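You operate a simulated robot arm through the tools that you are given. There is no shell and no other tool.

The job below is to be done with a simulated two-armed robot. You get a single attempt, and the scene is never put back.

TASK
Gauge the white stand's blue-clip and green-clip tubes and sort them by bore.
Fine: each goes into the stand marked for its bore; gauge on first, off after.

It is judged by the outcome, as a careful person would: the job done as asked, and still so three seconds after it is handed in. It fails if anything else is knocked over, pushed out of place, dropped, spilled or broken.

THE ROBOT
Two 7-joint arms with fingered hands on one trunk that stands fixed in place. Base frame: the origin is at the foot of the trunk, x ahead of it, y to its left, z up. Readings come in cm, rad, newtons and seconds.
The left shoulder is at [2, 26.9, 119.7], the right one opposite. Each reaches about 129.8 cm from its shoulder. Payload 5 kg a hand.
The TCP of each hand is the grasp point between the finger pads, 4.2 cm short of the fingertips. In the tool frame z runs along the fingers and y along their closing line. The gripper opens to 20.8 cm; its body begins 11.9 cm behind the TCP. The gripper is a hand of 4 fingers: y runs from the thumb to the fingers, the wrist lies at [0, 0, -31.7] in the tool frame, and closing takes about 1.5 s.
Orientation is told as [roll, pitch, yaw] about the base's x, y, z axes, in that order, counted from this pose: with the fingers straight down and closing along the base's y, the tool's x points along the base's -x, its y along +y and its z along -z.

THE INTERFACE
- The arms move only by the tool apply_moves. It takes "left_plan", "right_plan" or both (then of equal length, played together; a hand with none holds still); each is a list of rows, each a list of 7 numbers: the turn, a rotation vector about the base's x, y, z in rad, then the shift along the base's x, y, z in cm, then the gripper command, from -1 (shut) to 1 (fully open), values between in proportion. In form: [[ax, ay, az, x, y, z, claw], ...]. A call has 1 to 20 rows; each row is the pose to reach, as a shift and turn from the pose commanded when the call began. A row lasts 0.2 s, in which the tool goes at most 5 cm and 0.15 rad; a call with a longer step from one row to the next is refused whole, and so is a gripper value outside its range. Where a pose cannot be reached the arm comes as near as it can. A force on the tool above 90 N (or 10 N above the force at the start of the call, whichever is more), or a blocked arm, ends the call early, and 0.2 s more pass. The fingers move at their own pace (about 15.3 cm/s each) and stop on an object; they squeeze with about 23 N. The grip force told is the motor's: it shows also when the fingers shut on nothing. Time passes only in rows, and 0.2 s behind the last, so rows that repeat a pose let the fingers close. It gives the time, the measured TCP pose, the force on the tool (base axes), the opening and the grip force at its end, in the units of the frame above (readings bear some noise), with the torque about the TCP (base axes, N m) and any sound that the robot's microphone picked up, and new pictures: "views" is both (left out), scene, wrist or none (wrist: the cameras of the hands that moved).
- Cameras (640 x 400 px; columns grow to the right, rows downward): "scene" is now at [13.12, 6.66, 147.92]; the picture's right is [0.73, -0.68, 0.00], its down [-0.28, -0.30, -0.91] and it looks along [0.62, 0.67, -0.41] (base axes); focal length 310 px, centre (320, 200). "left" rides on the left gripper at [-9.4, 0.2, -14.6] in its tool frame; the picture's right is [-0.02, -1.00, 0.00], its down [0.84, -0.01, -0.54] and it looks along [0.54, -0.01, 0.84] (tool axes); focal length 280 px, centre (320, 200). "right" rides on the right gripper at [9.4, 0.1, -14.6] in its tool frame; the picture's right is [-0.01, 1.00, 0.00], its down [-0.84, -0.01, -0.54] and it looks along [-0.54, -0.01, 0.84] (tool axes); focal length 280 px, centre (320, 200). There is no depth. A picture from a camera that has moved, and an enlarged one, comes with that camera's place and axes in the base frame and with its lens.
- lift_body(by): moves the trunk up (or, below 0, down) by that many cm; the arms and the scene camera ride with it, the base frame stays. It gives what a move gives, with no picture.
- grasp_type(shape, hand): the hand has 4 fingers and takes this shape, open, in about a second: jaw (thumb against the fingers, like two jaws); tri (thumb and two fingers); tip (a fingertip pinch); poke (one finger out to press); point (the index stretched); flat (the hand flat); cup (the hand cupped); fist (a fist). The gripper value then closes the fingers along that shape, each until it touches; the sizes above hold for jaw. It gives what a move gives, with no picture.
- aim_head(pan, tilt): turns the head with the scene camera to pan (to the left, within 1.396 rad either way) and tilt (down, from -0.506 to 1.204), counted from straight ahead of the robot (the tilt from the chest, where the trunk bows). It gives what a move gives, and a new picture of the scene camera.
- close_up(camera, box): a new picture of the part [left, top, right, bottom] of that camera's present view, enlarged. No time passes.
- job_done(): hands the job in; it is judged then, once.

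Places have to be worked out from the pictures, the camera data and where the tool is seen. Open the grippers and draw the arms clear of the work before you hand the job in, unless the task says otherwise.

The tools are called after "Call:" by a JSON object that holds its "method" and its "body". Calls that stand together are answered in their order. apply_moves: Moves the arms, as the interface text tells. Its arguments: {"type":"object","properties":{"left_plan":{"type":"array","items":{"type":"array","items":{"type":"number"}}},"right_plan":{"type":"array","items":{"type":"array","items":{"type":"number"}}},"views":{"type":"string","enum":["both","scene","wrist","none"]}},"required":[]} The other tools are called the same way: lift_body (by) moves the trunk up or down; grasp_type (shape, hand) gives the hand a shape; aim_head (pan, tilt) turns the head that bears the scene camera; close_up (camera, box) takes an enlarged picture of a part of a camera's view; job_done () hands the job in.

At the start:

```text
clock: 0.0
left_tool_pos: [32.35, 59.19, 135.01]
left_ee_rot: [0.0, -0.001, 0.74]
left_contact_force: [-0.5, 1.3, 0.0]
left_moment: [0.05, 0.0, -0.02]
left_finger_gap: 20.78
left_finger_force: 0.1
left_shape: jaw
right_tool_pos: [54.89, 15.82, 128.67]
right_ee_rot: [0.001, 0.0, 0.738]
right_contact_force: [0.5, -0.7, -0.1]
right_moment: [0.01, -0.02, 0.01]
right_finger_gap: 20.78
right_finger_force: 0.1
right_shape: jaw
trunk travel left (down, up): [-57.5, 4.6]
head pan, tilt (commanded): [0.824, 0.426]
```

scene: 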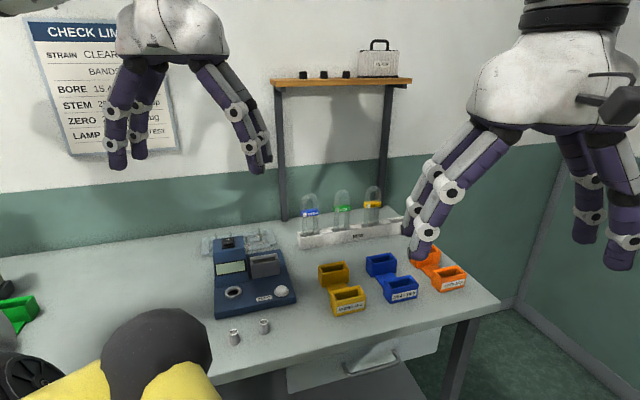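
right: 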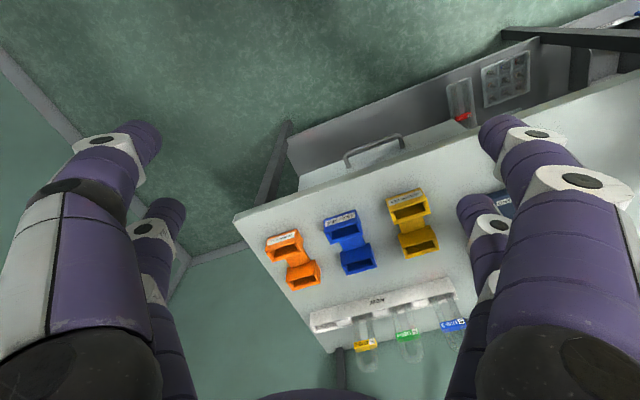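
left: 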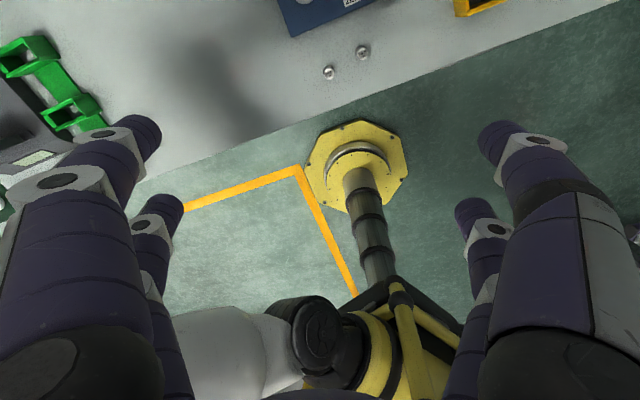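

I start by examining the scene: I see a white rack with blue-, green-, yellow-clip tubes, a blue gauge device, and coloured stands. I'll zoom into the parts for labels and the poster.

Call:
{"method": "close_up", "body": {"camera": "scene", "box": [20, 10, 200, 170]}}

Call:
{"method": "close_up", "body": {"camera": "scene", "box": [180, 210, 340, 350]}}

Call:
{"method": "close_up", "body": {"camera": "scene", "box": [290, 170, 490, 330]}}

Call:
{"method": "close_up", "body": {"camera": "right", "box": [240, 170, 500, 370]}}

```text
2.50 times, centred on (110, 90) of scene
camera zoom: at [13.12, 6.66, 147.92], right [0.73, -0.68, 0.0], down [-0.28, -0.3, -0.91], along [0.62, 0.67, -0.41], focal length 774 px, centre (845, 475)
```

zoom: 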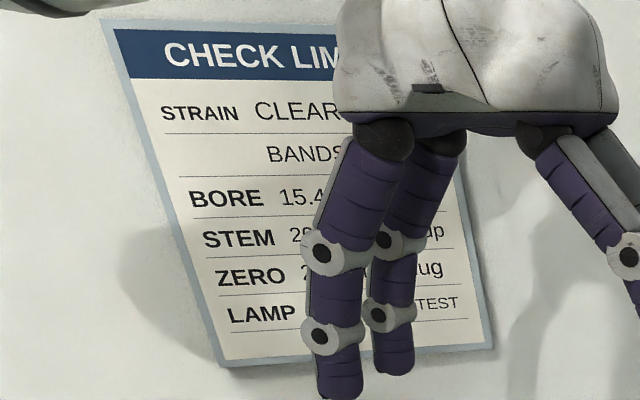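

```text
2.86 times, centred on (260, 280) of scene
camera zoom: at [13.12, 6.66, 147.92], right [0.73, -0.68, 0.0], down [-0.28, -0.3, -0.91], along [0.62, 0.67, -0.41], focal length 885 px, centre (491, -29)
```

zoom: 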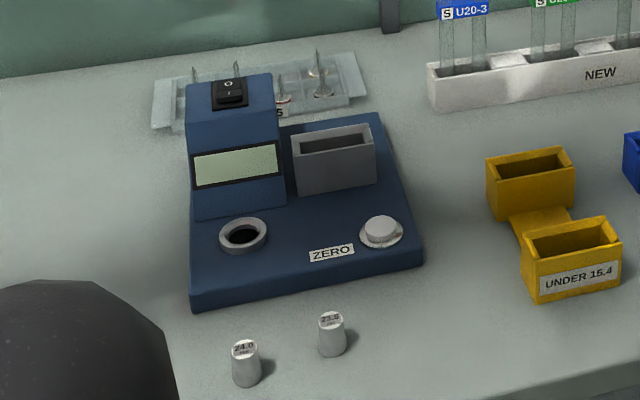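

```text
2.50 times, centred on (390, 250) of scene
camera zoom: at [13.12, 6.66, 147.92], right [0.73, -0.68, 0.0], down [-0.28, -0.3, -0.91], along [0.62, 0.67, -0.41], focal length 774 px, centre (145, 75)
```

zoom: 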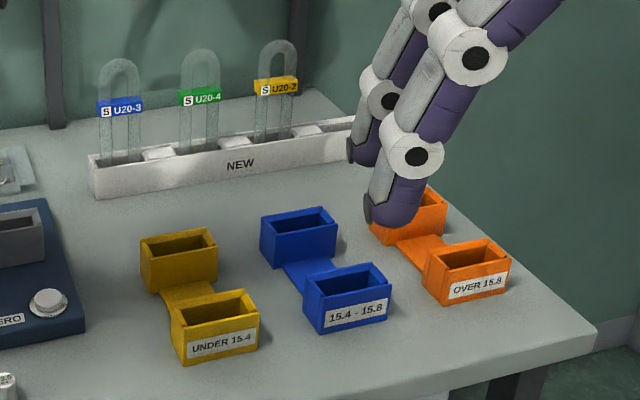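

```text
2.00 times, centred on (370, 270) of right
camera zoom: at [47.88, 9.59, 143.44], right [-0.66, 0.75, 0.0], down [0.63, 0.56, 0.54], along [0.4, 0.36, -0.84], focal length 561 px, centre (220, 60)
```

zoom: 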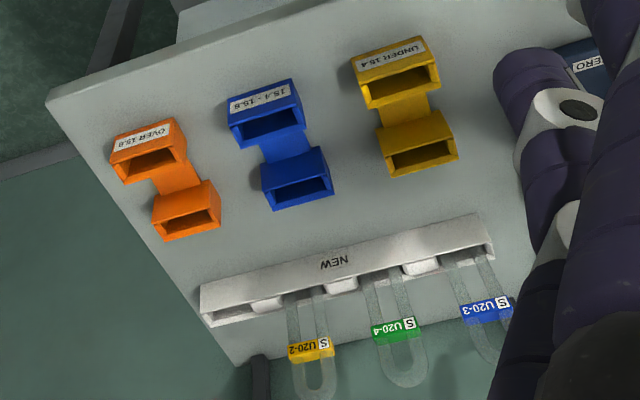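

The poster is partly hidden by the left hand, so I lift the left hand to the robot's left/up to clear it and look around.

Call:
{"method": "apply_moves", "body": {"left_plan": [[0, 0, 0, -4, 0, 2, 1], [0, 0, 0, -8, 0, 4, 1], [0, 0, 0, -12, 0, 6, 1], [0, 0, 0, -14, 3, 8, 1]], "views": "scene"}}

Call:
{"method": "aim_head", "body": {"pan": 1.2, "tilt": 0.35}}

```text
clock: 1.0
left_tool_pos: [18.22, 62.14, 143.05]
left_ee_rot: [-0.002, 0.001, 0.737]
left_contact_force: [1.2, -1.3, 0.3]
left_moment: [0.09, 0.0, 0.03]
left_finger_gap: 20.81
left_finger_force: 0.0
left_shape: jaw
right_tool_pos: [54.92, 15.76, 128.71]
right_ee_rot: [0.0, -0.002, 0.738]
right_contact_force: [-0.1, -0.6, -0.1]
right_moment: [0.12, 0.0, 0.02]
right_finger_gap: 20.79
right_finger_force: 0.0
right_shape: jaw
trunk travel left (down, up): [-57.5, 4.6]
head pan, tilt (commanded): [0.824, 0.426]
camera scene: at [13.11, 6.59, 147.93], right [0.73, -0.68, 0.0], down [-0.28, -0.3, -0.91], along [0.62, 0.67, -0.41], focal length 310 px, centre (320, 200)
```

scene: 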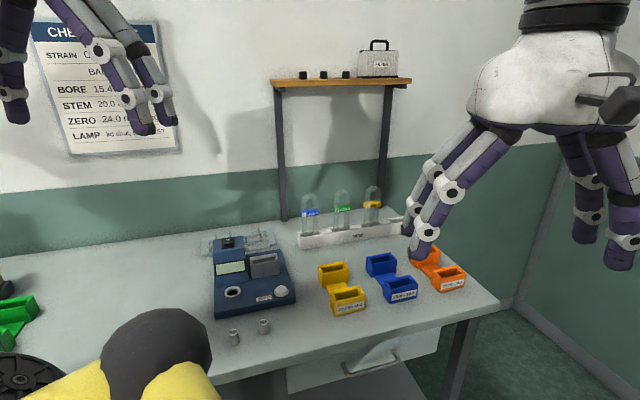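

```text
clock: 1.9
left_tool_pos: [18.13, 62.18, 142.91]
left_ee_rot: [0.001, -0.002, 0.739]
left_contact_force: [-0.2, 0.2, -0.4]
left_moment: [0.04, 0.01, 0.02]
left_finger_gap: 20.79
left_finger_force: 0.1
left_shape: jaw
right_tool_pos: [54.77, 15.81, 128.75]
right_ee_rot: [0.0, 0.001, 0.74]
right_contact_force: [0.2, -0.1, 1.5]
right_moment: [-0.01, -0.02, -0.03]
right_finger_gap: 20.77
right_finger_force: 0.0
right_shape: jaw
trunk travel left (down, up): [-57.5, 4.6]
head pan, tilt (commanded): [1.201, 0.351]
camera scene: at [10.21, 8.56, 148.62], right [0.93, -0.36, 0.0], down [-0.12, -0.32, -0.94], along [0.34, 0.88, -0.34], focal length 310 px, centre (320, 200)
```

scene: 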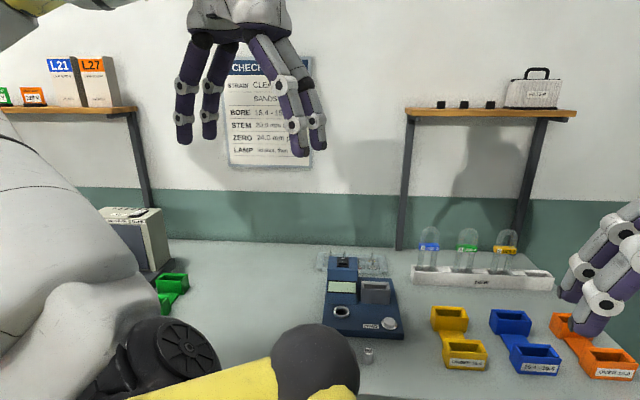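

The poster is still partially occluded; I'll move the left hand higher and farther left while reading it, then zoom.

Call:
{"method": "apply_moves", "body": {"left_plan": [[0, 0, 0, -4, 0, 2, 1], [0, 0, 0, -8, 0, 4, 1], [0, 0, 0, -12, 0, 4, 1], [0, 0, 0, -16, 0, 4, 1], [0, 0, 0, -18, 3, 4, 1]], "views": "scene"}}

Call:
{"method": "close_up", "body": {"camera": "scene", "box": [200, 40, 340, 180]}}

Call:
{"method": "close_up", "body": {"camera": "scene", "box": [0, 40, 180, 160]}}

Call:
{"method": "close_up", "body": {"camera": "scene", "box": [300, 230, 420, 370]}}

Call:
{"method": "close_up", "body": {"camera": "scene", "box": [400, 50, 600, 130]}}

```text
clock: 3.0
left_tool_pos: [11.93, 62.76, 139.4]
left_ee_rot: [-0.004, -0.004, 0.74]
left_contact_force: [-1.3, 0.6, 0.5]
left_moment: [-0.06, -0.11, 0.02]
left_finger_gap: 20.79
left_finger_force: 0.1
left_shape: jaw
left hand out of reach, approached as far as the arm can: row 1, 2, 3, 4, 5
right_tool_pos: [54.69, 15.86, 128.79]
right_ee_rot: [0.0, -0.001, 0.739]
right_contact_force: [-0.4, 1.0, 0.2]
right_moment: [-0.07, -0.12, 0.01]
right_finger_gap: 20.78
right_finger_force: 0.1
right_shape: jaw
trunk travel left (down, up): [-57.5, 4.6]
head pan, tilt (commanded): [1.201, 0.351]
camera scene: at [10.11, 8.62, 148.63], right [0.93, -0.36, 0.0], down [-0.12, -0.32, -0.94], along [0.34, 0.88, -0.34], focal length 310 px, centre (320, 200)
```

scene: 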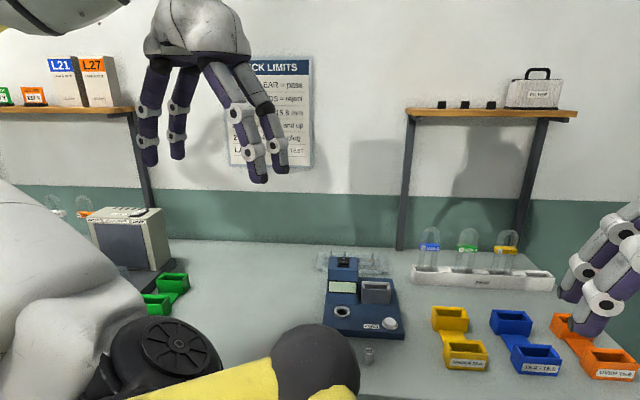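

```text
2.86 times, centred on (270, 110) of scene
camera zoom: at [10.11, 8.62, 148.63], right [0.93, -0.36, 0.0], down [-0.12, -0.32, -0.94], along [0.34, 0.88, -0.34], focal length 885 px, centre (463, 457)
```

zoom: 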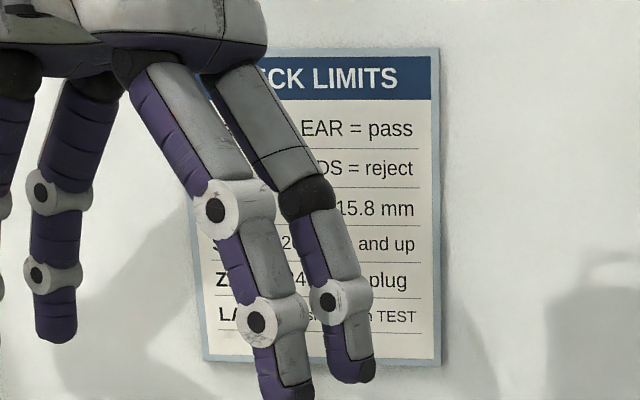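

```text
3.33 times, centred on (90, 100) of scene
camera zoom: at [10.11, 8.62, 148.63], right [0.93, -0.36, 0.0], down [-0.12, -0.32, -0.94], along [0.34, 0.88, -0.34], focal length 1032 px, centre (1087, 533)
```

zoom: 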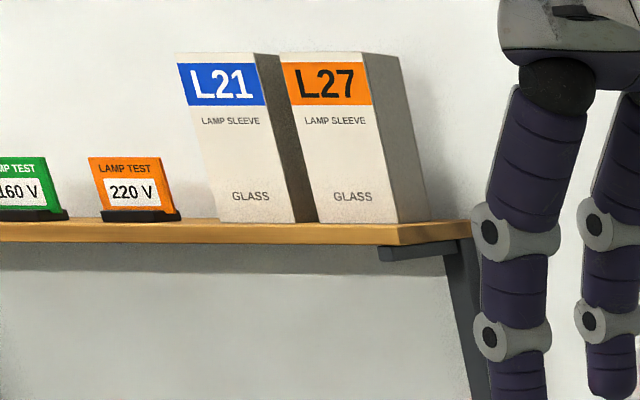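

```text
2.86 times, centred on (360, 300) of scene
camera zoom: at [10.11, 8.62, 148.63], right [0.93, -0.36, 0.0], down [-0.12, -0.32, -0.94], along [0.34, 0.88, -0.34], focal length 885 px, centre (206, -86)
```

zoom: 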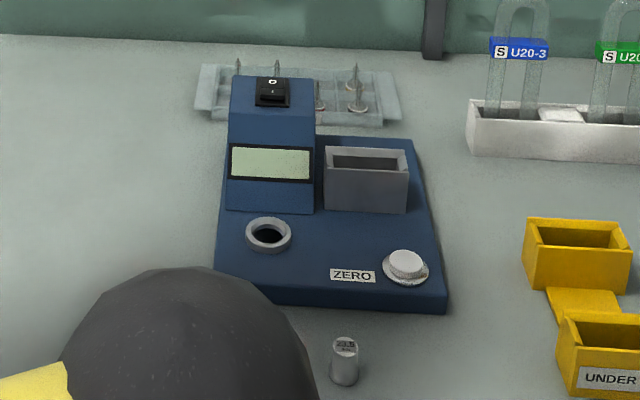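

```text
3.20 times, centred on (500, 90) of scene
camera zoom: at [10.11, 8.62, 148.63], right [0.93, -0.36, 0.0], down [-0.12, -0.32, -0.94], along [0.34, 0.88, -0.34], focal length 991 px, centre (-256, 552)
```

zoom: 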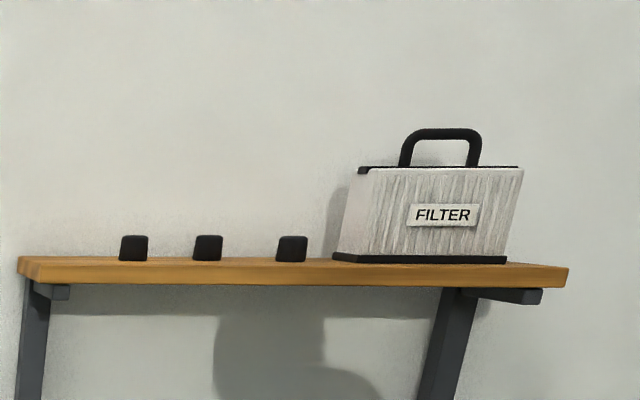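

The poster reads: bore 15.4–15.8 mm, zero with the 24.0 mm plug; the stands are UNDER 15.4 (yellow), 15.4–15.8 (blue), OVER 15.8 (orange). I'll withdraw the right arm, bring the left hand to overlook the gauge and centre the head on the work area.

Call:
{"method": "apply_moves", "body": {"right_plan": [[0, 0, 0, -3, -4, 0, 1], [0, 0, 0, -6, -8, 0, 1], [0, 0, 0, -9, -12, 0, 1], [0, 0, 0, -12, -16, 0, 1], [0, 0, 0, -14, -20, -1, 1], [0, 0, 0, -15, -24, -2, 1], [0, 0, 0, -16, -28, -3, 1], [0, 0, 0, -17, -32, -4, 1]], "left_plan": [[0, 0, 0, 3, 1, 1, 1], [0, 0, 0, 6, 2, 1, 1], [0, 0, 0, 9, 2, 1, 1], [0, 0, 0.1, 12, 3, 0, 1], [0, 0, 0.2, 16, 4, 0, 1], [0, 0, 0.3, 20, 5, 0, 1], [0, 0, 0.357, 24, 6, 0, 1], [0, 0, 0.357, 28, 7, -1, 1]], "views": "wrist"}}

Call:
{"method": "aim_head", "body": {"pan": 0.95, "tilt": 0.55}}

```text
clock: 4.8
left_tool_pos: [39.91, 70.02, 138.4]
left_ee_rot: [0.001, -0.002, 1.097]
left_contact_force: [0.3, -0.6, 0.1]
left_moment: [0.03, 0.06, 0.02]
left_finger_gap: 20.81
left_finger_force: 0.1
left_shape: jaw
right_tool_pos: [38.15, -16.37, 124.64]
right_ee_rot: [0.002, 0.002, 0.737]
right_contact_force: [1.0, -0.6, -0.5]
right_moment: [0.01, 0.14, 0.0]
right_finger_gap: 20.8
right_finger_force: 0.1
right_shape: jaw
trunk travel left (down, up): [-57.5, 4.6]
head pan, tilt (commanded): [1.201, 0.351]
camera right: at [31.18, -22.45, 139.27], right [-0.66, 0.75, 0.0], down [0.63, 0.56, 0.54], along [0.4, 0.36, -0.84], focal length 280 px, centre (320, 200)
camera left: at [44.29, 78.37, 152.94], right [0.9, -0.44, 0.0], down [-0.37, -0.76, 0.54], along [-0.24, -0.48, -0.84], focal length 280 px, centre (320, 200)
```

right: 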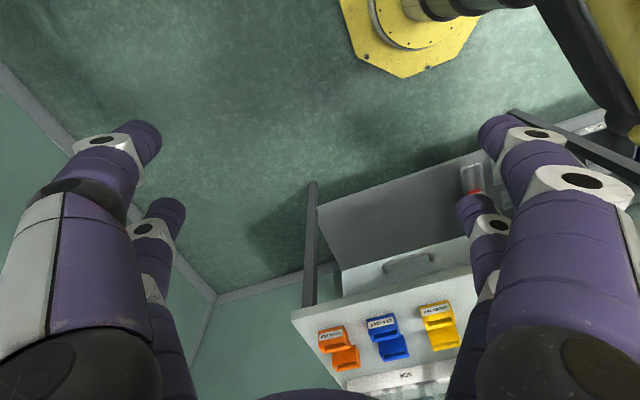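
left: 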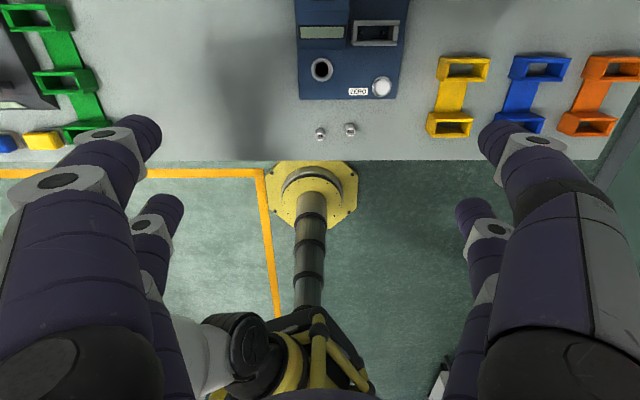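

```text
clock: 5.6
left_tool_pos: [39.86, 70.14, 138.4]
left_ee_rot: [0.001, -0.001, 1.097]
left_contact_force: [0.9, -1.1, -0.3]
left_moment: [0.1, 0.07, 0.0]
left_finger_gap: 20.79
left_finger_force: 0.0
left_shape: jaw
right_tool_pos: [38.03, -16.25, 124.71]
right_ee_rot: [0.002, 0.001, 0.738]
right_contact_force: [0.5, -0.5, -0.3]
right_moment: [0.04, 0.1, 0.0]
right_finger_gap: 20.78
right_finger_force: 0.1
right_shape: jaw
trunk travel left (down, up): [-57.5, 4.6]
head pan, tilt (commanded): [0.949, 0.55]
camera scene: at [12.14, 7.14, 146.8], right [0.81, -0.58, 0.0], down [-0.3, -0.42, -0.85], along [0.5, 0.69, -0.52], focal length 310 px, centre (320, 200)
```

scene: 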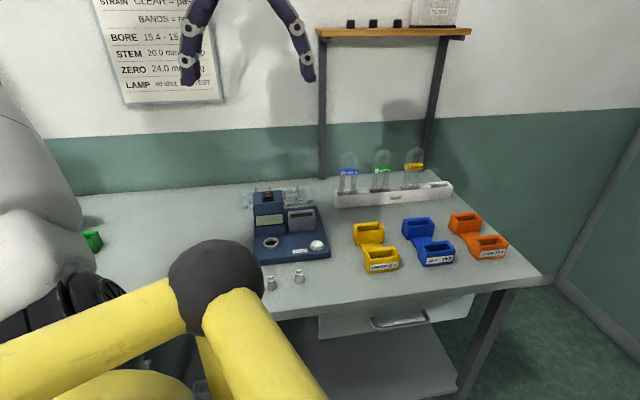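

The hand is now square with the table. I'll zoom both cameras for detailed positions.

Call:
{"method": "close_up", "body": {"camera": "left", "box": [280, 0, 440, 160]}}

Call:
{"method": "close_up", "body": {"camera": "left", "box": [400, 20, 640, 160]}}

Call:
{"method": "close_up", "body": {"camera": "scene", "box": [230, 170, 350, 300]}}

Call:
{"method": "close_up", "body": {"camera": "scene", "box": [320, 140, 470, 220]}}

Call:
{"method": "close_up", "body": {"camera": "scene", "box": [340, 200, 520, 290]}}

Call:
{"method": "close_up", "body": {"camera": "scene", "box": [90, 0, 230, 110]}}

```text
2.50 times, centred on (360, 80) of left
camera zoom: at [44.2, 78.36, 152.95], right [0.9, -0.44, 0.0], down [-0.37, -0.76, 0.54], along [-0.24, -0.48, -0.84], focal length 701 px, centre (220, 500)
```

zoom: 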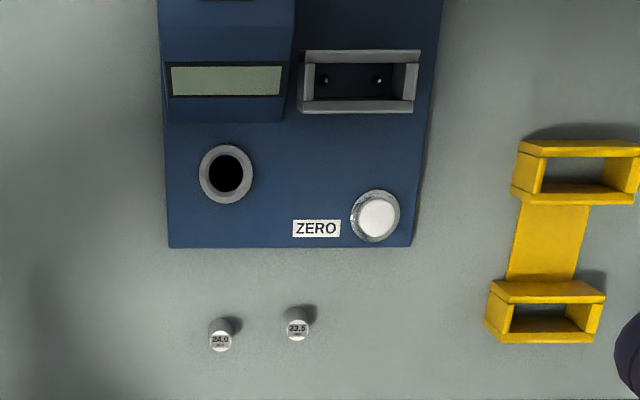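

```text
2.67 times, centred on (520, 90) of left
camera zoom: at [44.2, 78.36, 152.95], right [0.9, -0.44, 0.0], down [-0.37, -0.76, 0.54], along [-0.24, -0.48, -0.84], focal length 748 px, centre (-213, 493)
```

zoom: 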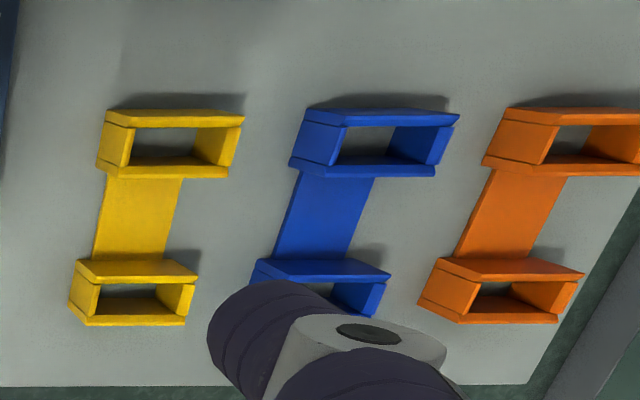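

```text
3.08 times, centred on (290, 235) of scene
camera zoom: at [12.14, 7.14, 146.8], right [0.81, -0.58, 0.0], down [-0.3, -0.42, -0.85], along [0.5, 0.69, -0.52], focal length 953 px, centre (412, 92)
```

zoom: 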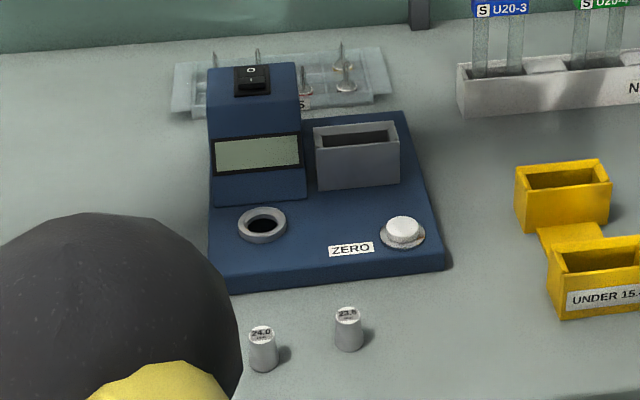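

```text
4.27 times, centred on (395, 180) of scene
camera zoom: at [12.14, 7.14, 146.8], right [0.81, -0.58, 0.0], down [-0.3, -0.42, -0.85], along [0.5, 0.69, -0.52], focal length 1322 px, centre (0, 285)
```

zoom: 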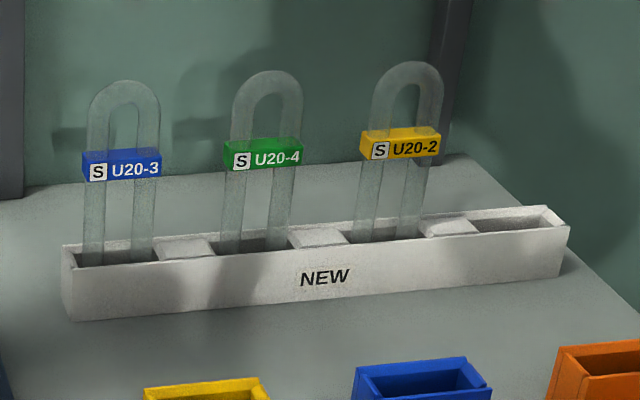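

```text
3.56 times, centred on (430, 245) of scene
camera zoom: at [12.14, 7.14, 146.8], right [0.81, -0.58, 0.0], down [-0.3, -0.42, -0.85], along [0.5, 0.69, -0.52], focal length 1101 px, centre (-71, 40)
```

zoom: 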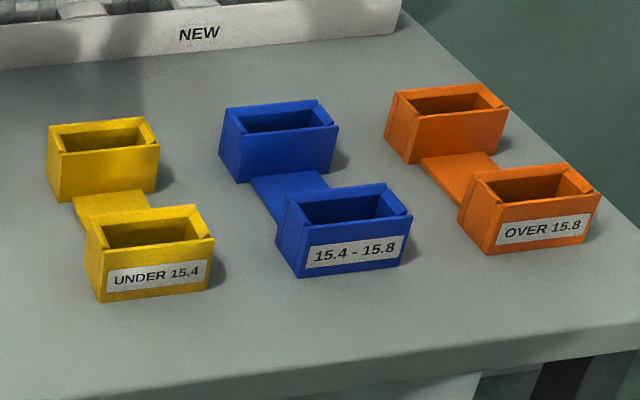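

```text
3.64 times, centred on (160, 55) of scene
camera zoom: at [12.14, 7.14, 146.8], right [0.81, -0.58, 0.0], down [-0.3, -0.42, -0.85], along [0.5, 0.69, -0.52], focal length 1126 px, centre (902, 727)
```

zoom: 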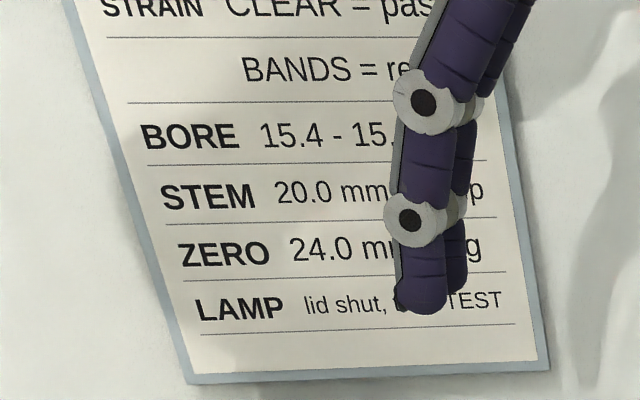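

The poster gives the 24.0 mm plug for zeroing; the gauge has a rocker switch, a round port, a ZERO key and a two‑pin slot. I shift the left hand back over the gauge so its camera sees the switch and rack for triangulation.

Call:
{"method": "apply_moves", "body": {"left_plan": [[0, 0, 0, 2, 4, 0, 1], [0, 0, 0, 4, 8, -1, 1], [0, 0, 0, 5, 11, -2, 1], [0, 0, 0.026, 6, 14, -3, 1], [0, 0, 0.026, 6, 14, -3, 1]], "views": "wrist"}}

Call:
{"method": "close_up", "body": {"camera": "left", "box": [240, 0, 440, 125]}}

Call:
{"method": "close_up", "body": {"camera": "left", "box": [400, 0, 640, 150]}}

Call:
{"method": "close_up", "body": {"camera": "scene", "box": [300, 0, 480, 110]}}

```text
clock: 6.8
left_tool_pos: [46.09, 84.22, 135.59]
left_ee_rot: [-0.001, -0.002, 1.122]
left_contact_force: [0.0, -0.7, 1.2]
left_moment: [0.05, -0.01, 0.0]
left_finger_gap: 20.78
left_finger_force: 0.1
left_shape: jaw
right_tool_pos: [37.99, -16.23, 124.65]
right_ee_rot: [0.0, 0.001, 0.738]
right_contact_force: [-0.1, -0.5, 0.5]
right_moment: [0.08, -0.03, 0.02]
right_finger_gap: 20.79
right_finger_force: 0.0
right_shape: jaw
trunk travel left (down, up): [-57.5, 4.6]
head pan, tilt (commanded): [0.949, 0.55]
camera left: at [50.03, 92.66, 150.17], right [0.91, -0.42, 0.0], down [-0.36, -0.77, 0.54], along [-0.23, -0.49, -0.84], focal length 280 px, centre (320, 200)
```

left: 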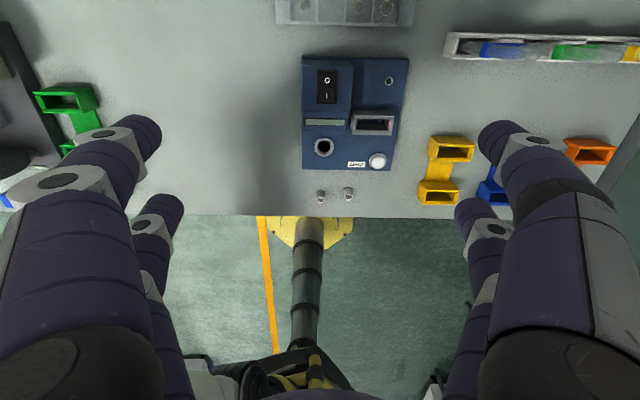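

```text
3.20 times, centred on (340, 62) of left
camera zoom: at [50.03, 92.66, 150.17], right [0.91, -0.42, 0.0], down [-0.36, -0.77, 0.54], along [-0.23, -0.49, -0.84], focal length 897 px, centre (256, 640)
```

zoom: 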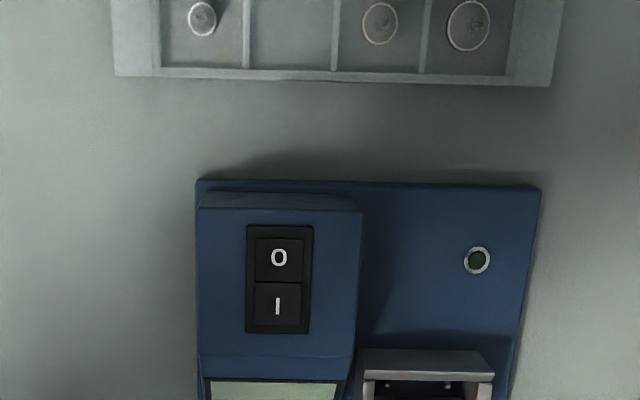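

```text
2.67 times, centred on (520, 75) of left
camera zoom: at [50.03, 92.66, 150.17], right [0.91, -0.42, 0.0], down [-0.36, -0.77, 0.54], along [-0.23, -0.49, -0.84], focal length 748 px, centre (-213, 533)
```

zoom: 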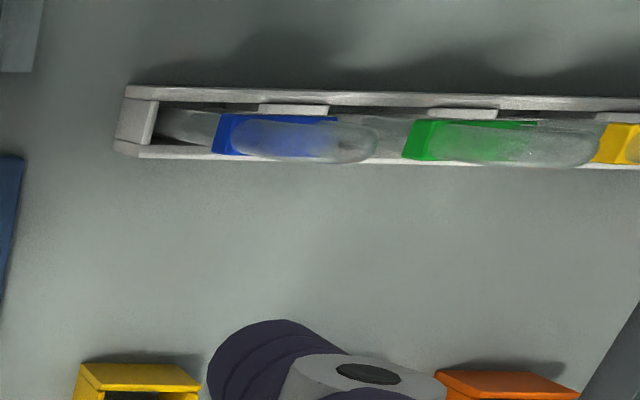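

```text
3.56 times, centred on (390, 55) of scene
camera zoom: at [12.04, 7.14, 146.81], right [0.81, -0.58, 0.0], down [-0.3, -0.42, -0.85], along [0.5, 0.69, -0.52], focal length 1101 px, centre (71, 716)
```

zoom: 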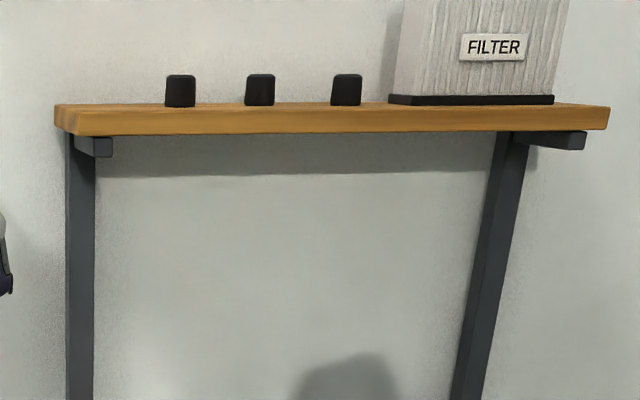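

The switch's I side is near (46.4, 81.8, 98.2), O side near (47.4, 84.1, 98.4); blue tube near (74.1, 77.0), green near (84.5, 72.0), clips at z≈101. Next I shape the left hand to poke and look at where the fingertip lies.

Call:
{"method": "grasp_type", "body": {"hand": "left", "shape": "poke"}}

Call:
{"method": "apply_moves", "body": {"left_plan": [[0, 0, 0, 0, 0, 0, -1], [0, 0, 0, 0, 0, 0, -1], [0, 0, 0, 0, 0, 0, -1], [0, 0, 0, 0, 0, 0, -1], [0, 0, 0, 0, 0, 0, -1], [0, 0, 0, 0, 0, 0, -1], [0, 0, 0, 0, 0, 0, -1]], "views": "both"}}

```text
clock: 7.7
left_tool_pos: [46.09, 84.39, 135.47]
left_ee_rot: [0.001, -0.002, 1.123]
left_contact_force: [0.2, -0.8, 0.1]
left_moment: [-0.02, 0.01, 0.05]
left_finger_gap: 0.01
left_finger_force: 0.0
left_shape: poke
right_tool_pos: [38.13, -16.28, 124.71]
right_ee_rot: [0.0, 0.0, 0.738]
right_contact_force: [-0.4, -0.4, 0.5]
right_moment: [0.0, 0.01, 0.0]
right_finger_gap: 20.82
right_finger_force: 0.0
right_shape: jaw
trunk travel left (down, up): [-57.5, 4.6]
head pan, tilt (commanded): [0.949, 0.55]
```

```text
clock: 9.3
left_tool_pos: [45.96, 84.13, 135.54]
left_ee_rot: [-0.001, -0.001, 1.123]
left_contact_force: [0.7, -0.2, -0.1]
left_moment: [-0.03, -0.02, 0.0]
left_finger_gap: 0.0
left_finger_force: 0.0
left_shape: poke
right_tool_pos: [38.05, -16.3, 124.62]
right_ee_rot: [-0.001, 0.0, 0.738]
right_contact_force: [-0.4, 0.2, 0.1]
right_moment: [0.0, 0.04, 0.02]
right_finger_gap: 20.81
right_finger_force: 0.0
right_shape: jaw
trunk travel left (down, up): [-57.5, 4.6]
head pan, tilt (commanded): [0.949, 0.55]
camera scene: at [12.07, 7.2, 146.8], right [0.81, -0.58, 0.0], down [-0.3, -0.42, -0.85], along [0.5, 0.69, -0.52], focal length 310 px, centre (320, 200)
camera left: at [50.06, 92.71, 150.07], right [0.91, -0.42, 0.0], down [-0.36, -0.76, 0.54], along [-0.23, -0.49, -0.84], focal length 280 px, centre (320, 200)
```

scene: 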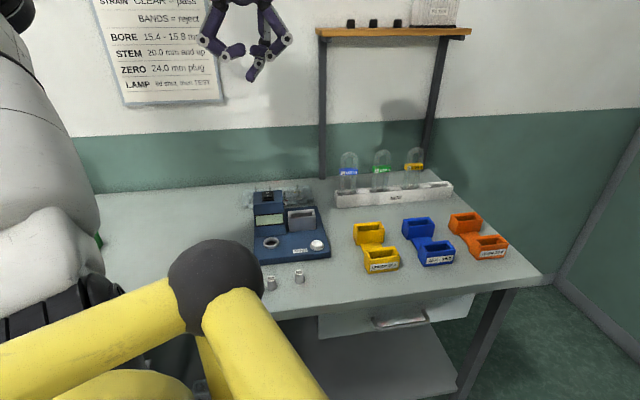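
left: 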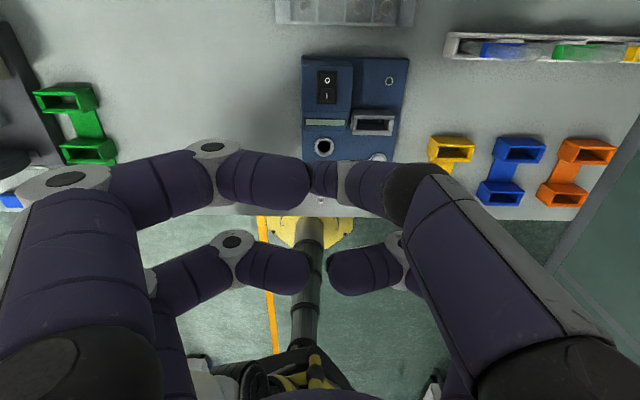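

I zoom on the hand to see which finger is extended in this shape.

Call:
{"method": "close_up", "body": {"camera": "scene", "box": [180, 0, 320, 90]}}

Call:
{"method": "apply_moves", "body": {"left_plan": [[0, 0, 0, 0, 0, 0, 1], [0, 0, 0, 0, 0, 0, 1], [0, 0, 0, 0, 0, 0, 1], [0, 0, 0, 0, 0, 0, 1], [0, 0, 0, 0, 0, 0, 1], [0, 0, 0, 0, 0, 0, 1], [0, 0, 0, 0, 0, 0, 1]], "views": "both"}}

Call:
{"method": "close_up", "body": {"camera": "scene", "box": [180, 0, 320, 90]}}

```text
4.44 times, centred on (250, 45) of scene
camera zoom: at [12.07, 7.2, 146.8], right [0.81, -0.58, 0.0], down [-0.3, -0.42, -0.85], along [0.5, 0.69, -0.52], focal length 1377 px, centre (631, 889)
```

zoom: 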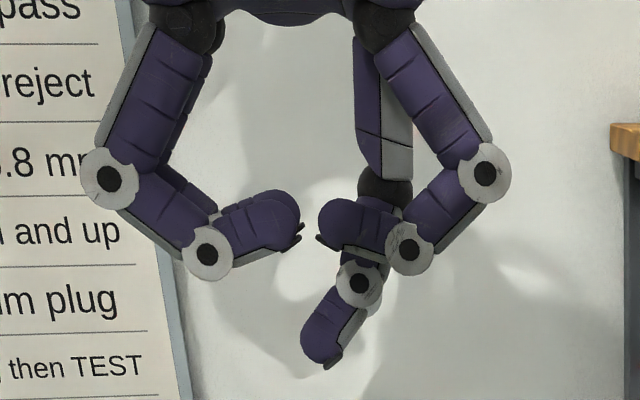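

```text
clock: 10.9
left_tool_pos: [46.04, 84.33, 135.56]
left_ee_rot: [-0.002, -0.002, 1.121]
left_contact_force: [0.5, 0.2, -0.1]
left_moment: [0.01, 0.02, 0.01]
left_finger_gap: 0.0
left_finger_force: 0.0
left_shape: poke
right_tool_pos: [37.99, -16.17, 124.74]
right_ee_rot: [0.0, 0.0, 0.738]
right_contact_force: [0.1, -0.4, -0.2]
right_moment: [-0.02, -0.02, 0.0]
right_finger_gap: 20.8
right_finger_force: 0.1
right_shape: jaw
trunk travel left (down, up): [-57.5, 4.6]
head pan, tilt (commanded): [0.949, 0.55]
camera scene: at [12.07, 7.2, 146.8], right [0.81, -0.58, 0.0], down [-0.3, -0.42, -0.85], along [0.5, 0.69, -0.52], focal length 310 px, centre (320, 200)
camera left: at [50.06, 92.71, 150.07], right [0.91, -0.42, 0.0], down [-0.36, -0.76, 0.54], along [-0.23, -0.49, -0.84], focal length 280 px, centre (320, 200)
```

scene: 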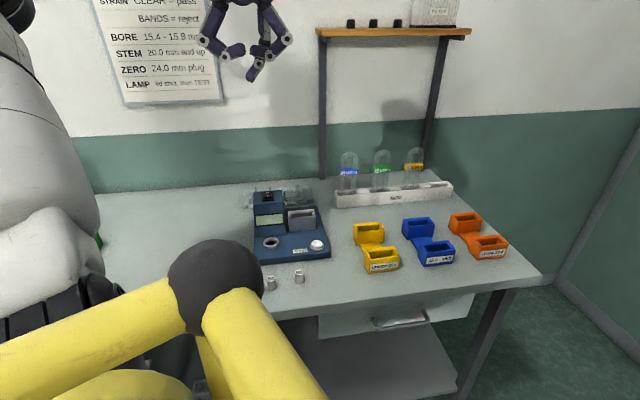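
left: 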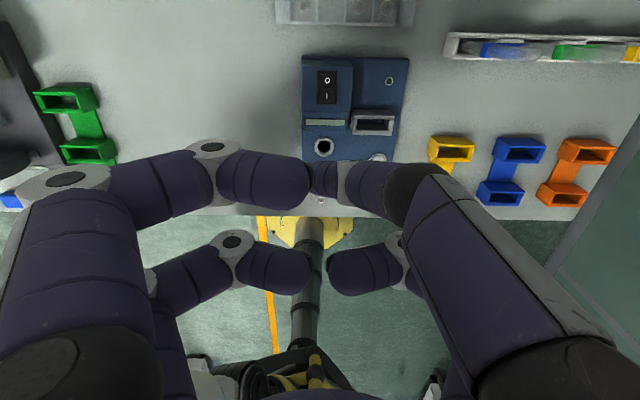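

```text
4.44 times, centred on (250, 45) of scene
camera zoom: at [12.07, 7.2, 146.8], right [0.81, -0.58, 0.0], down [-0.3, -0.42, -0.85], along [0.5, 0.69, -0.52], focal length 1377 px, centre (631, 889)
```

zoom: 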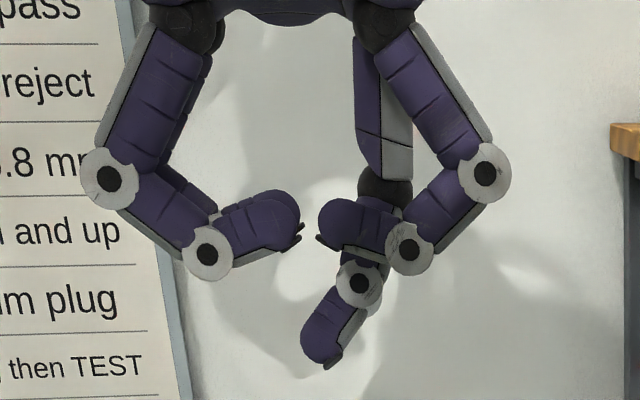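

The extended fingertip sits almost on the tool axis about 4.2 cm below the TCP. I lower it to hover a few cm above the I side of the rocker and check.

Call:
{"method": "apply_moves", "body": {"left_plan": [[0, 0, 0, 0.3, -1, -4, 1], [0, 0, 0, 0.7, -2.3, -8, 1], [0, 0, 0, 0.7, -2.3, -12.5, 1], [0, 0, 0, 0.7, -2.3, -17, 1], [0, 0, 0, 0.7, -2.3, -21.5, 1], [0, 0, 0, 0.7, -2.3, -25, 1], [0, 0, 0, 0.7, -2.3, -28, 1], [0, 0, 0, 0.7, -2.3, -29, 1]], "views": "both"}}

Call:
{"method": "close_up", "body": {"camera": "scene", "box": [220, 130, 340, 260]}}

Call:
{"method": "close_up", "body": {"camera": "left", "box": [220, 60, 420, 240]}}

```text
clock: 12.7
left_tool_pos: [46.55, 81.8, 106.41]
left_ee_rot: [-0.001, -0.002, 1.123]
left_contact_force: [0.4, -0.1, 0.1]
left_moment: [0.02, -0.05, 0.05]
left_finger_gap: 0.0
left_finger_force: 0.1
left_shape: poke
right_tool_pos: [38.0, -16.33, 124.62]
right_ee_rot: [-0.001, 0.0, 0.739]
right_contact_force: [-0.3, 0.7, 0.1]
right_moment: [0.08, -0.01, 0.02]
right_finger_gap: 20.79
right_finger_force: 0.0
right_shape: jaw
trunk travel left (down, up): [-57.5, 4.6]
head pan, tilt (commanded): [0.949, 0.55]
camera scene: at [12.06, 7.15, 146.81], right [0.81, -0.58, 0.0], down [-0.3, -0.42, -0.85], along [0.5, 0.69, -0.52], focal length 310 px, centre (320, 200)
camera left: at [50.59, 90.26, 120.96], right [0.91, -0.42, 0.0], down [-0.36, -0.77, 0.54], along [-0.23, -0.49, -0.84], focal length 280 px, centre (320, 200)
```

scene: 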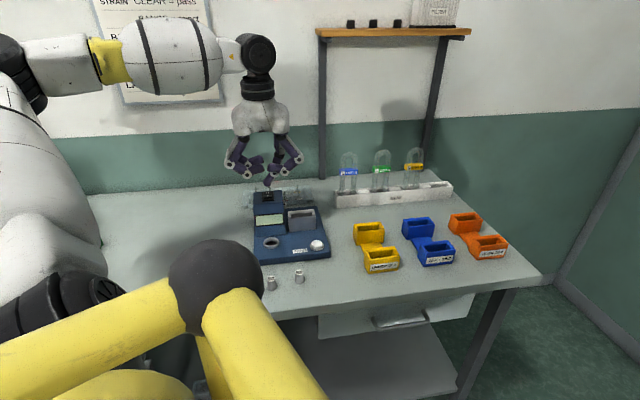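
left: 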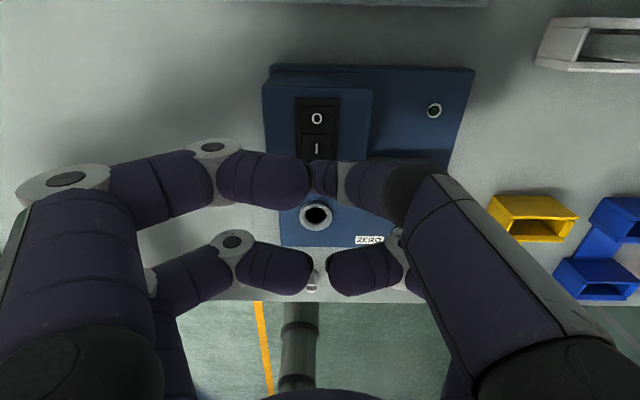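

```text
3.08 times, centred on (280, 195) of scene
camera zoom: at [12.06, 7.15, 146.81], right [0.81, -0.58, 0.0], down [-0.3, -0.42, -0.85], along [0.5, 0.69, -0.52], focal length 953 px, centre (443, 215)
```

zoom: 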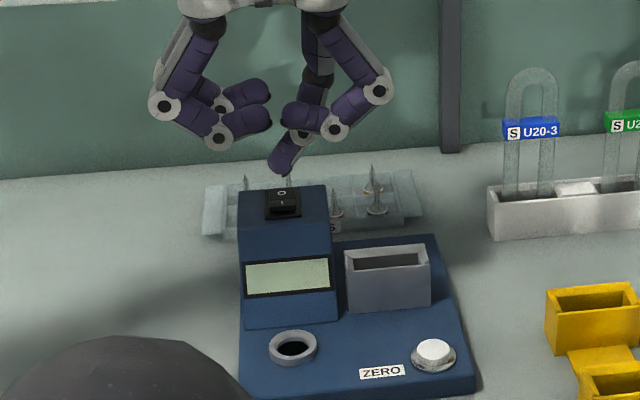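

```text
2.22 times, centred on (320, 150) of left
camera zoom: at [50.59, 90.26, 120.96], right [0.91, -0.42, 0.0], down [-0.36, -0.77, 0.54], along [-0.23, -0.49, -0.84], focal length 623 px, centre (320, 311)
```

zoom: 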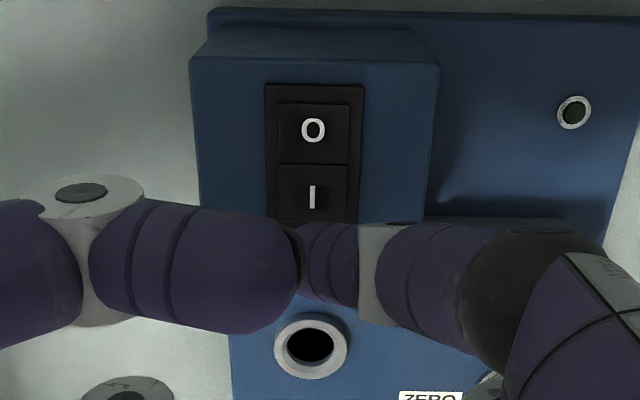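

The tip hovers at about (45.9, 81.5, 102.2), over the outer part of the I half. I press down gently in small steps and lift back.

Call:
{"method": "apply_moves", "body": {"left_plan": [[0, 0, 0, 0.2, 0, -2, 1], [0, 0, 0, 0.2, 0, -3.4, 1], [0, 0, 0, 0.2, 0, -3.9, 1], [0, 0, 0, 0.2, 0, -4.3, 1], [0, 0, 0, 0.2, 0, -4.6, 1]], "views": "scene"}}

Call:
{"method": "close_up", "body": {"camera": "scene", "box": [230, 150, 340, 260]}}

```text
clock: 13.9
left_tool_pos: [46.97, 81.48, 102.6]
left_ee_rot: [-0.006, -0.007, 1.122]
left_contact_force: [13.0, -7.8, 65.7]
left_moment: [-0.45, 0.21, 0.02]
left_finger_gap: 0.04
left_finger_force: 0.0
left_shape: poke
right_tool_pos: [37.97, -16.52, 124.75]
right_ee_rot: [0.001, -0.004, 0.736]
right_contact_force: [0.3, -0.3, -0.8]
right_moment: [-0.01, 0.06, 0.0]
right_finger_gap: 20.81
right_finger_force: 0.1
right_shape: jaw
trunk travel left (down, up): [-57.5, 4.6]
head pan, tilt (commanded): [0.949, 0.55]
camera scene: at [11.95, 6.75, 146.89], right [0.81, -0.58, 0.0], down [-0.3, -0.42, -0.85], along [0.5, 0.69, -0.52], focal length 310 px, centre (320, 200)
```

scene: 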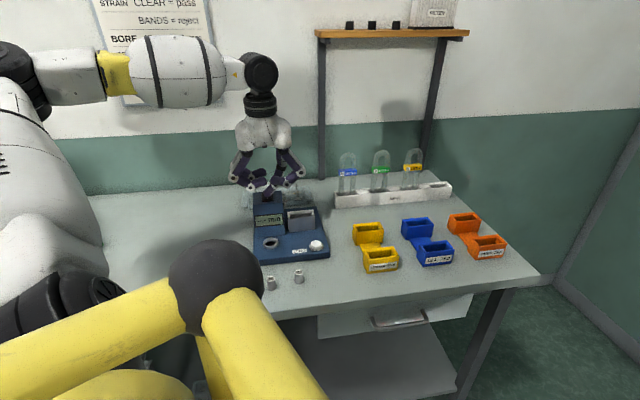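

```text
3.64 times, centred on (285, 205) of scene
camera zoom: at [11.95, 6.75, 146.89], right [0.81, -0.58, 0.0], down [-0.3, -0.42, -0.85], along [0.5, 0.69, -0.52], focal length 1126 px, centre (447, 182)
```

zoom: 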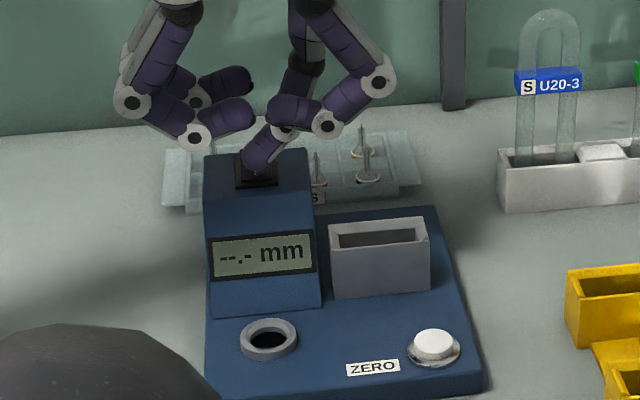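

The display lit up showing "--.- mm" — the gauge is on. I back off straight up.

Call:
{"method": "apply_moves", "body": {"left_plan": [[0, 0, 0, 0, 0, 1.5, 1], [0, 0, 0, 0, 0, 4, 1], [0, 0, 0, 0, 0, 8, 1], [0, 0, 0, 0, 0, 12.5, 1], [0, 0, 0, 0, 0, 16, 1]], "views": "scene"}}

Call:
{"method": "close_up", "body": {"camera": "scene", "box": [230, 150, 340, 300]}}

Call:
{"method": "close_up", "body": {"camera": "left", "box": [260, 20, 460, 145]}}

```text
clock: 15.1
left_tool_pos: [46.73, 81.87, 117.98]
left_ee_rot: [-0.002, -0.001, 1.12]
left_contact_force: [0.0, 0.3, 0.3]
left_moment: [0.06, -0.01, -0.01]
left_finger_gap: 0.0
left_finger_force: 0.0
left_shape: poke
right_tool_pos: [37.99, -16.19, 124.57]
right_ee_rot: [0.001, 0.0, 0.739]
right_contact_force: [0.0, -1.3, 0.2]
right_moment: [0.07, 0.0, -0.01]
right_finger_gap: 20.78
right_finger_force: 0.1
right_shape: jaw
trunk travel left (down, up): [-57.5, 4.6]
head pan, tilt (commanded): [0.949, 0.55]
camera scene: at [12.06, 7.16, 146.8], right [0.81, -0.58, 0.0], down [-0.3, -0.42, -0.85], along [0.5, 0.69, -0.52], focal length 310 px, centre (320, 200)
```

scene: 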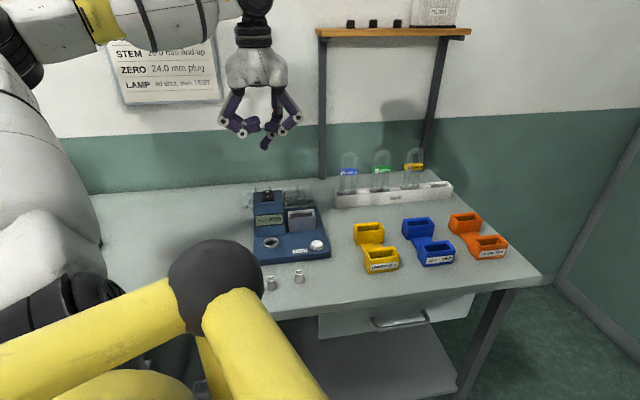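

```text
2.67 times, centred on (285, 225) of scene
camera zoom: at [12.06, 7.16, 146.8], right [0.81, -0.58, 0.0], down [-0.3, -0.42, -0.85], along [0.5, 0.69, -0.52], focal length 826 px, centre (413, 133)
```

zoom: 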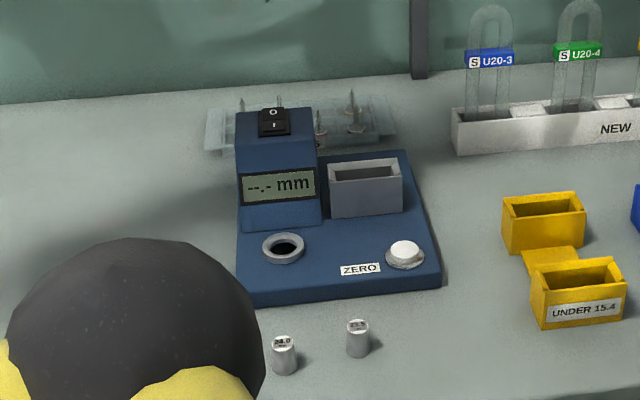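

```text
3.20 times, centred on (360, 82) of left
camera zoom: at [50.84, 90.21, 132.52], right [0.91, -0.42, 0.0], down [-0.35, -0.76, 0.54], along [-0.23, -0.49, -0.84], focal length 897 px, centre (192, 576)
```

zoom: 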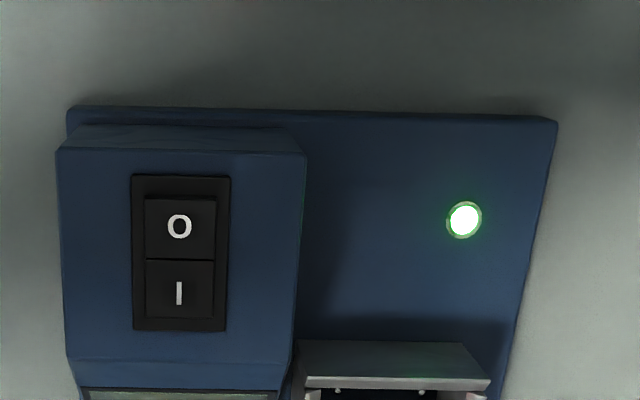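

Gauge is on and its green lamp is lit. Before handling tubes I want to know what the yellow linkage with the dark ball near the table's front is, so I look down there.

Call:
{"method": "aim_head", "body": {"pan": 1.05, "tilt": 1.0}}

Call:
{"method": "grasp_type", "body": {"hand": "left", "shape": "tip"}}

Call:
{"method": "apply_moves", "body": {"left_plan": [[0, 0, 0, 0, 0, 2, 1], [0, 0, 0, 0, 0, 4, 1]], "views": "both"}}

```text
clock: 16.0
left_tool_pos: [46.71, 82.01, 117.91]
left_ee_rot: [-0.001, 0.001, 1.123]
left_contact_force: [-0.1, -0.1, -0.4]
left_moment: [-0.04, 0.0, -0.04]
left_finger_gap: 0.0
left_finger_force: 0.1
left_shape: poke
right_tool_pos: [38.09, -16.02, 124.73]
right_ee_rot: [0.0, 0.0, 0.738]
right_contact_force: [-0.1, 0.5, -0.2]
right_moment: [0.01, -0.02, -0.02]
right_finger_gap: 20.78
right_finger_force: 0.0
right_shape: jaw
trunk travel left (down, up): [-57.5, 4.6]
head pan, tilt (commanded): [1.051, 1.0]
camera scene: at [10.32, 5.96, 143.15], right [0.87, -0.5, 0.0], down [-0.42, -0.73, -0.54], along [0.27, 0.47, -0.84], focal length 310 px, centre (320, 200)
```

scene: 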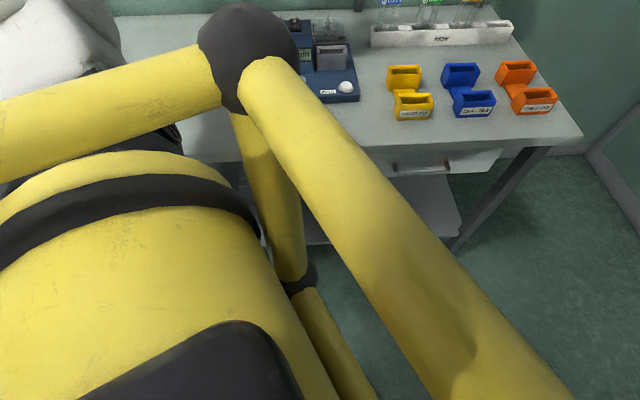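

```text
clock: 16.9
left_tool_pos: [46.69, 81.83, 117.79]
left_ee_rot: [0.001, 0.0, 1.121]
left_contact_force: [1.0, 0.2, -0.6]
left_moment: [-0.01, 0.02, 0.04]
left_finger_gap: 20.77
left_finger_force: 0.1
left_shape: tip
right_tool_pos: [38.04, -16.18, 124.6]
right_ee_rot: [0.001, 0.001, 0.739]
right_contact_force: [0.1, -1.0, -0.3]
right_moment: [0.01, -0.01, 0.03]
right_finger_gap: 20.81
right_finger_force: 0.2
right_shape: jaw
trunk travel left (down, up): [-57.5, 4.6]
head pan, tilt (commanded): [1.051, 1.0]
```

```text
clock: 17.5
left_tool_pos: [46.71, 81.74, 121.68]
left_ee_rot: [0.0, 0.0, 1.122]
left_contact_force: [-0.1, 0.5, -0.3]
left_moment: [0.03, 0.03, 0.02]
left_finger_gap: 20.83
left_finger_force: 0.1
left_shape: tip
right_tool_pos: [38.0, -16.23, 124.6]
right_ee_rot: [0.001, 0.0, 0.738]
right_contact_force: [-0.6, 0.5, 1.0]
right_moment: [0.02, -0.02, -0.01]
right_finger_gap: 20.77
right_finger_force: 0.0
right_shape: jaw
trunk travel left (down, up): [-57.5, 4.6]
head pan, tilt (commanded): [1.051, 1.0]
camera scene: at [10.31, 5.93, 143.15], right [0.87, -0.5, 0.0], down [-0.42, -0.73, -0.54], along [0.27, 0.47, -0.84], focal length 310 px, centre (320, 200)
camera left: at [50.82, 90.2, 136.3], right [0.91, -0.42, 0.0], down [-0.35, -0.76, 0.54], along [-0.23, -0.49, -0.84], focal length 280 px, centre (320, 200)
```

scene: 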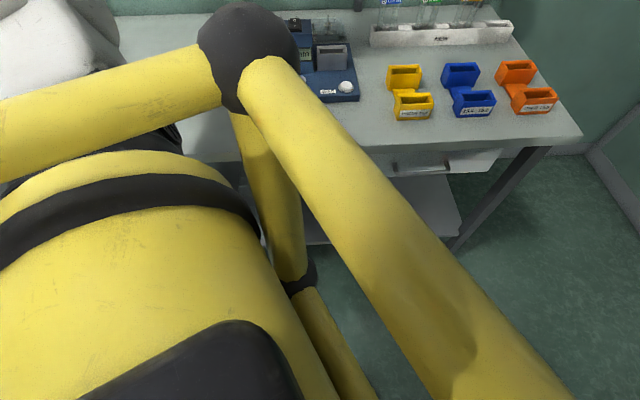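
left: 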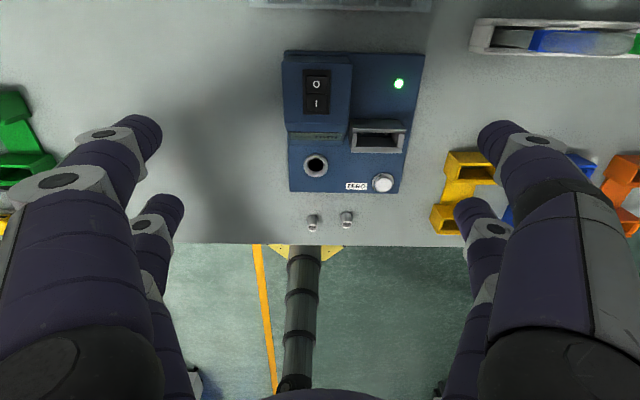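

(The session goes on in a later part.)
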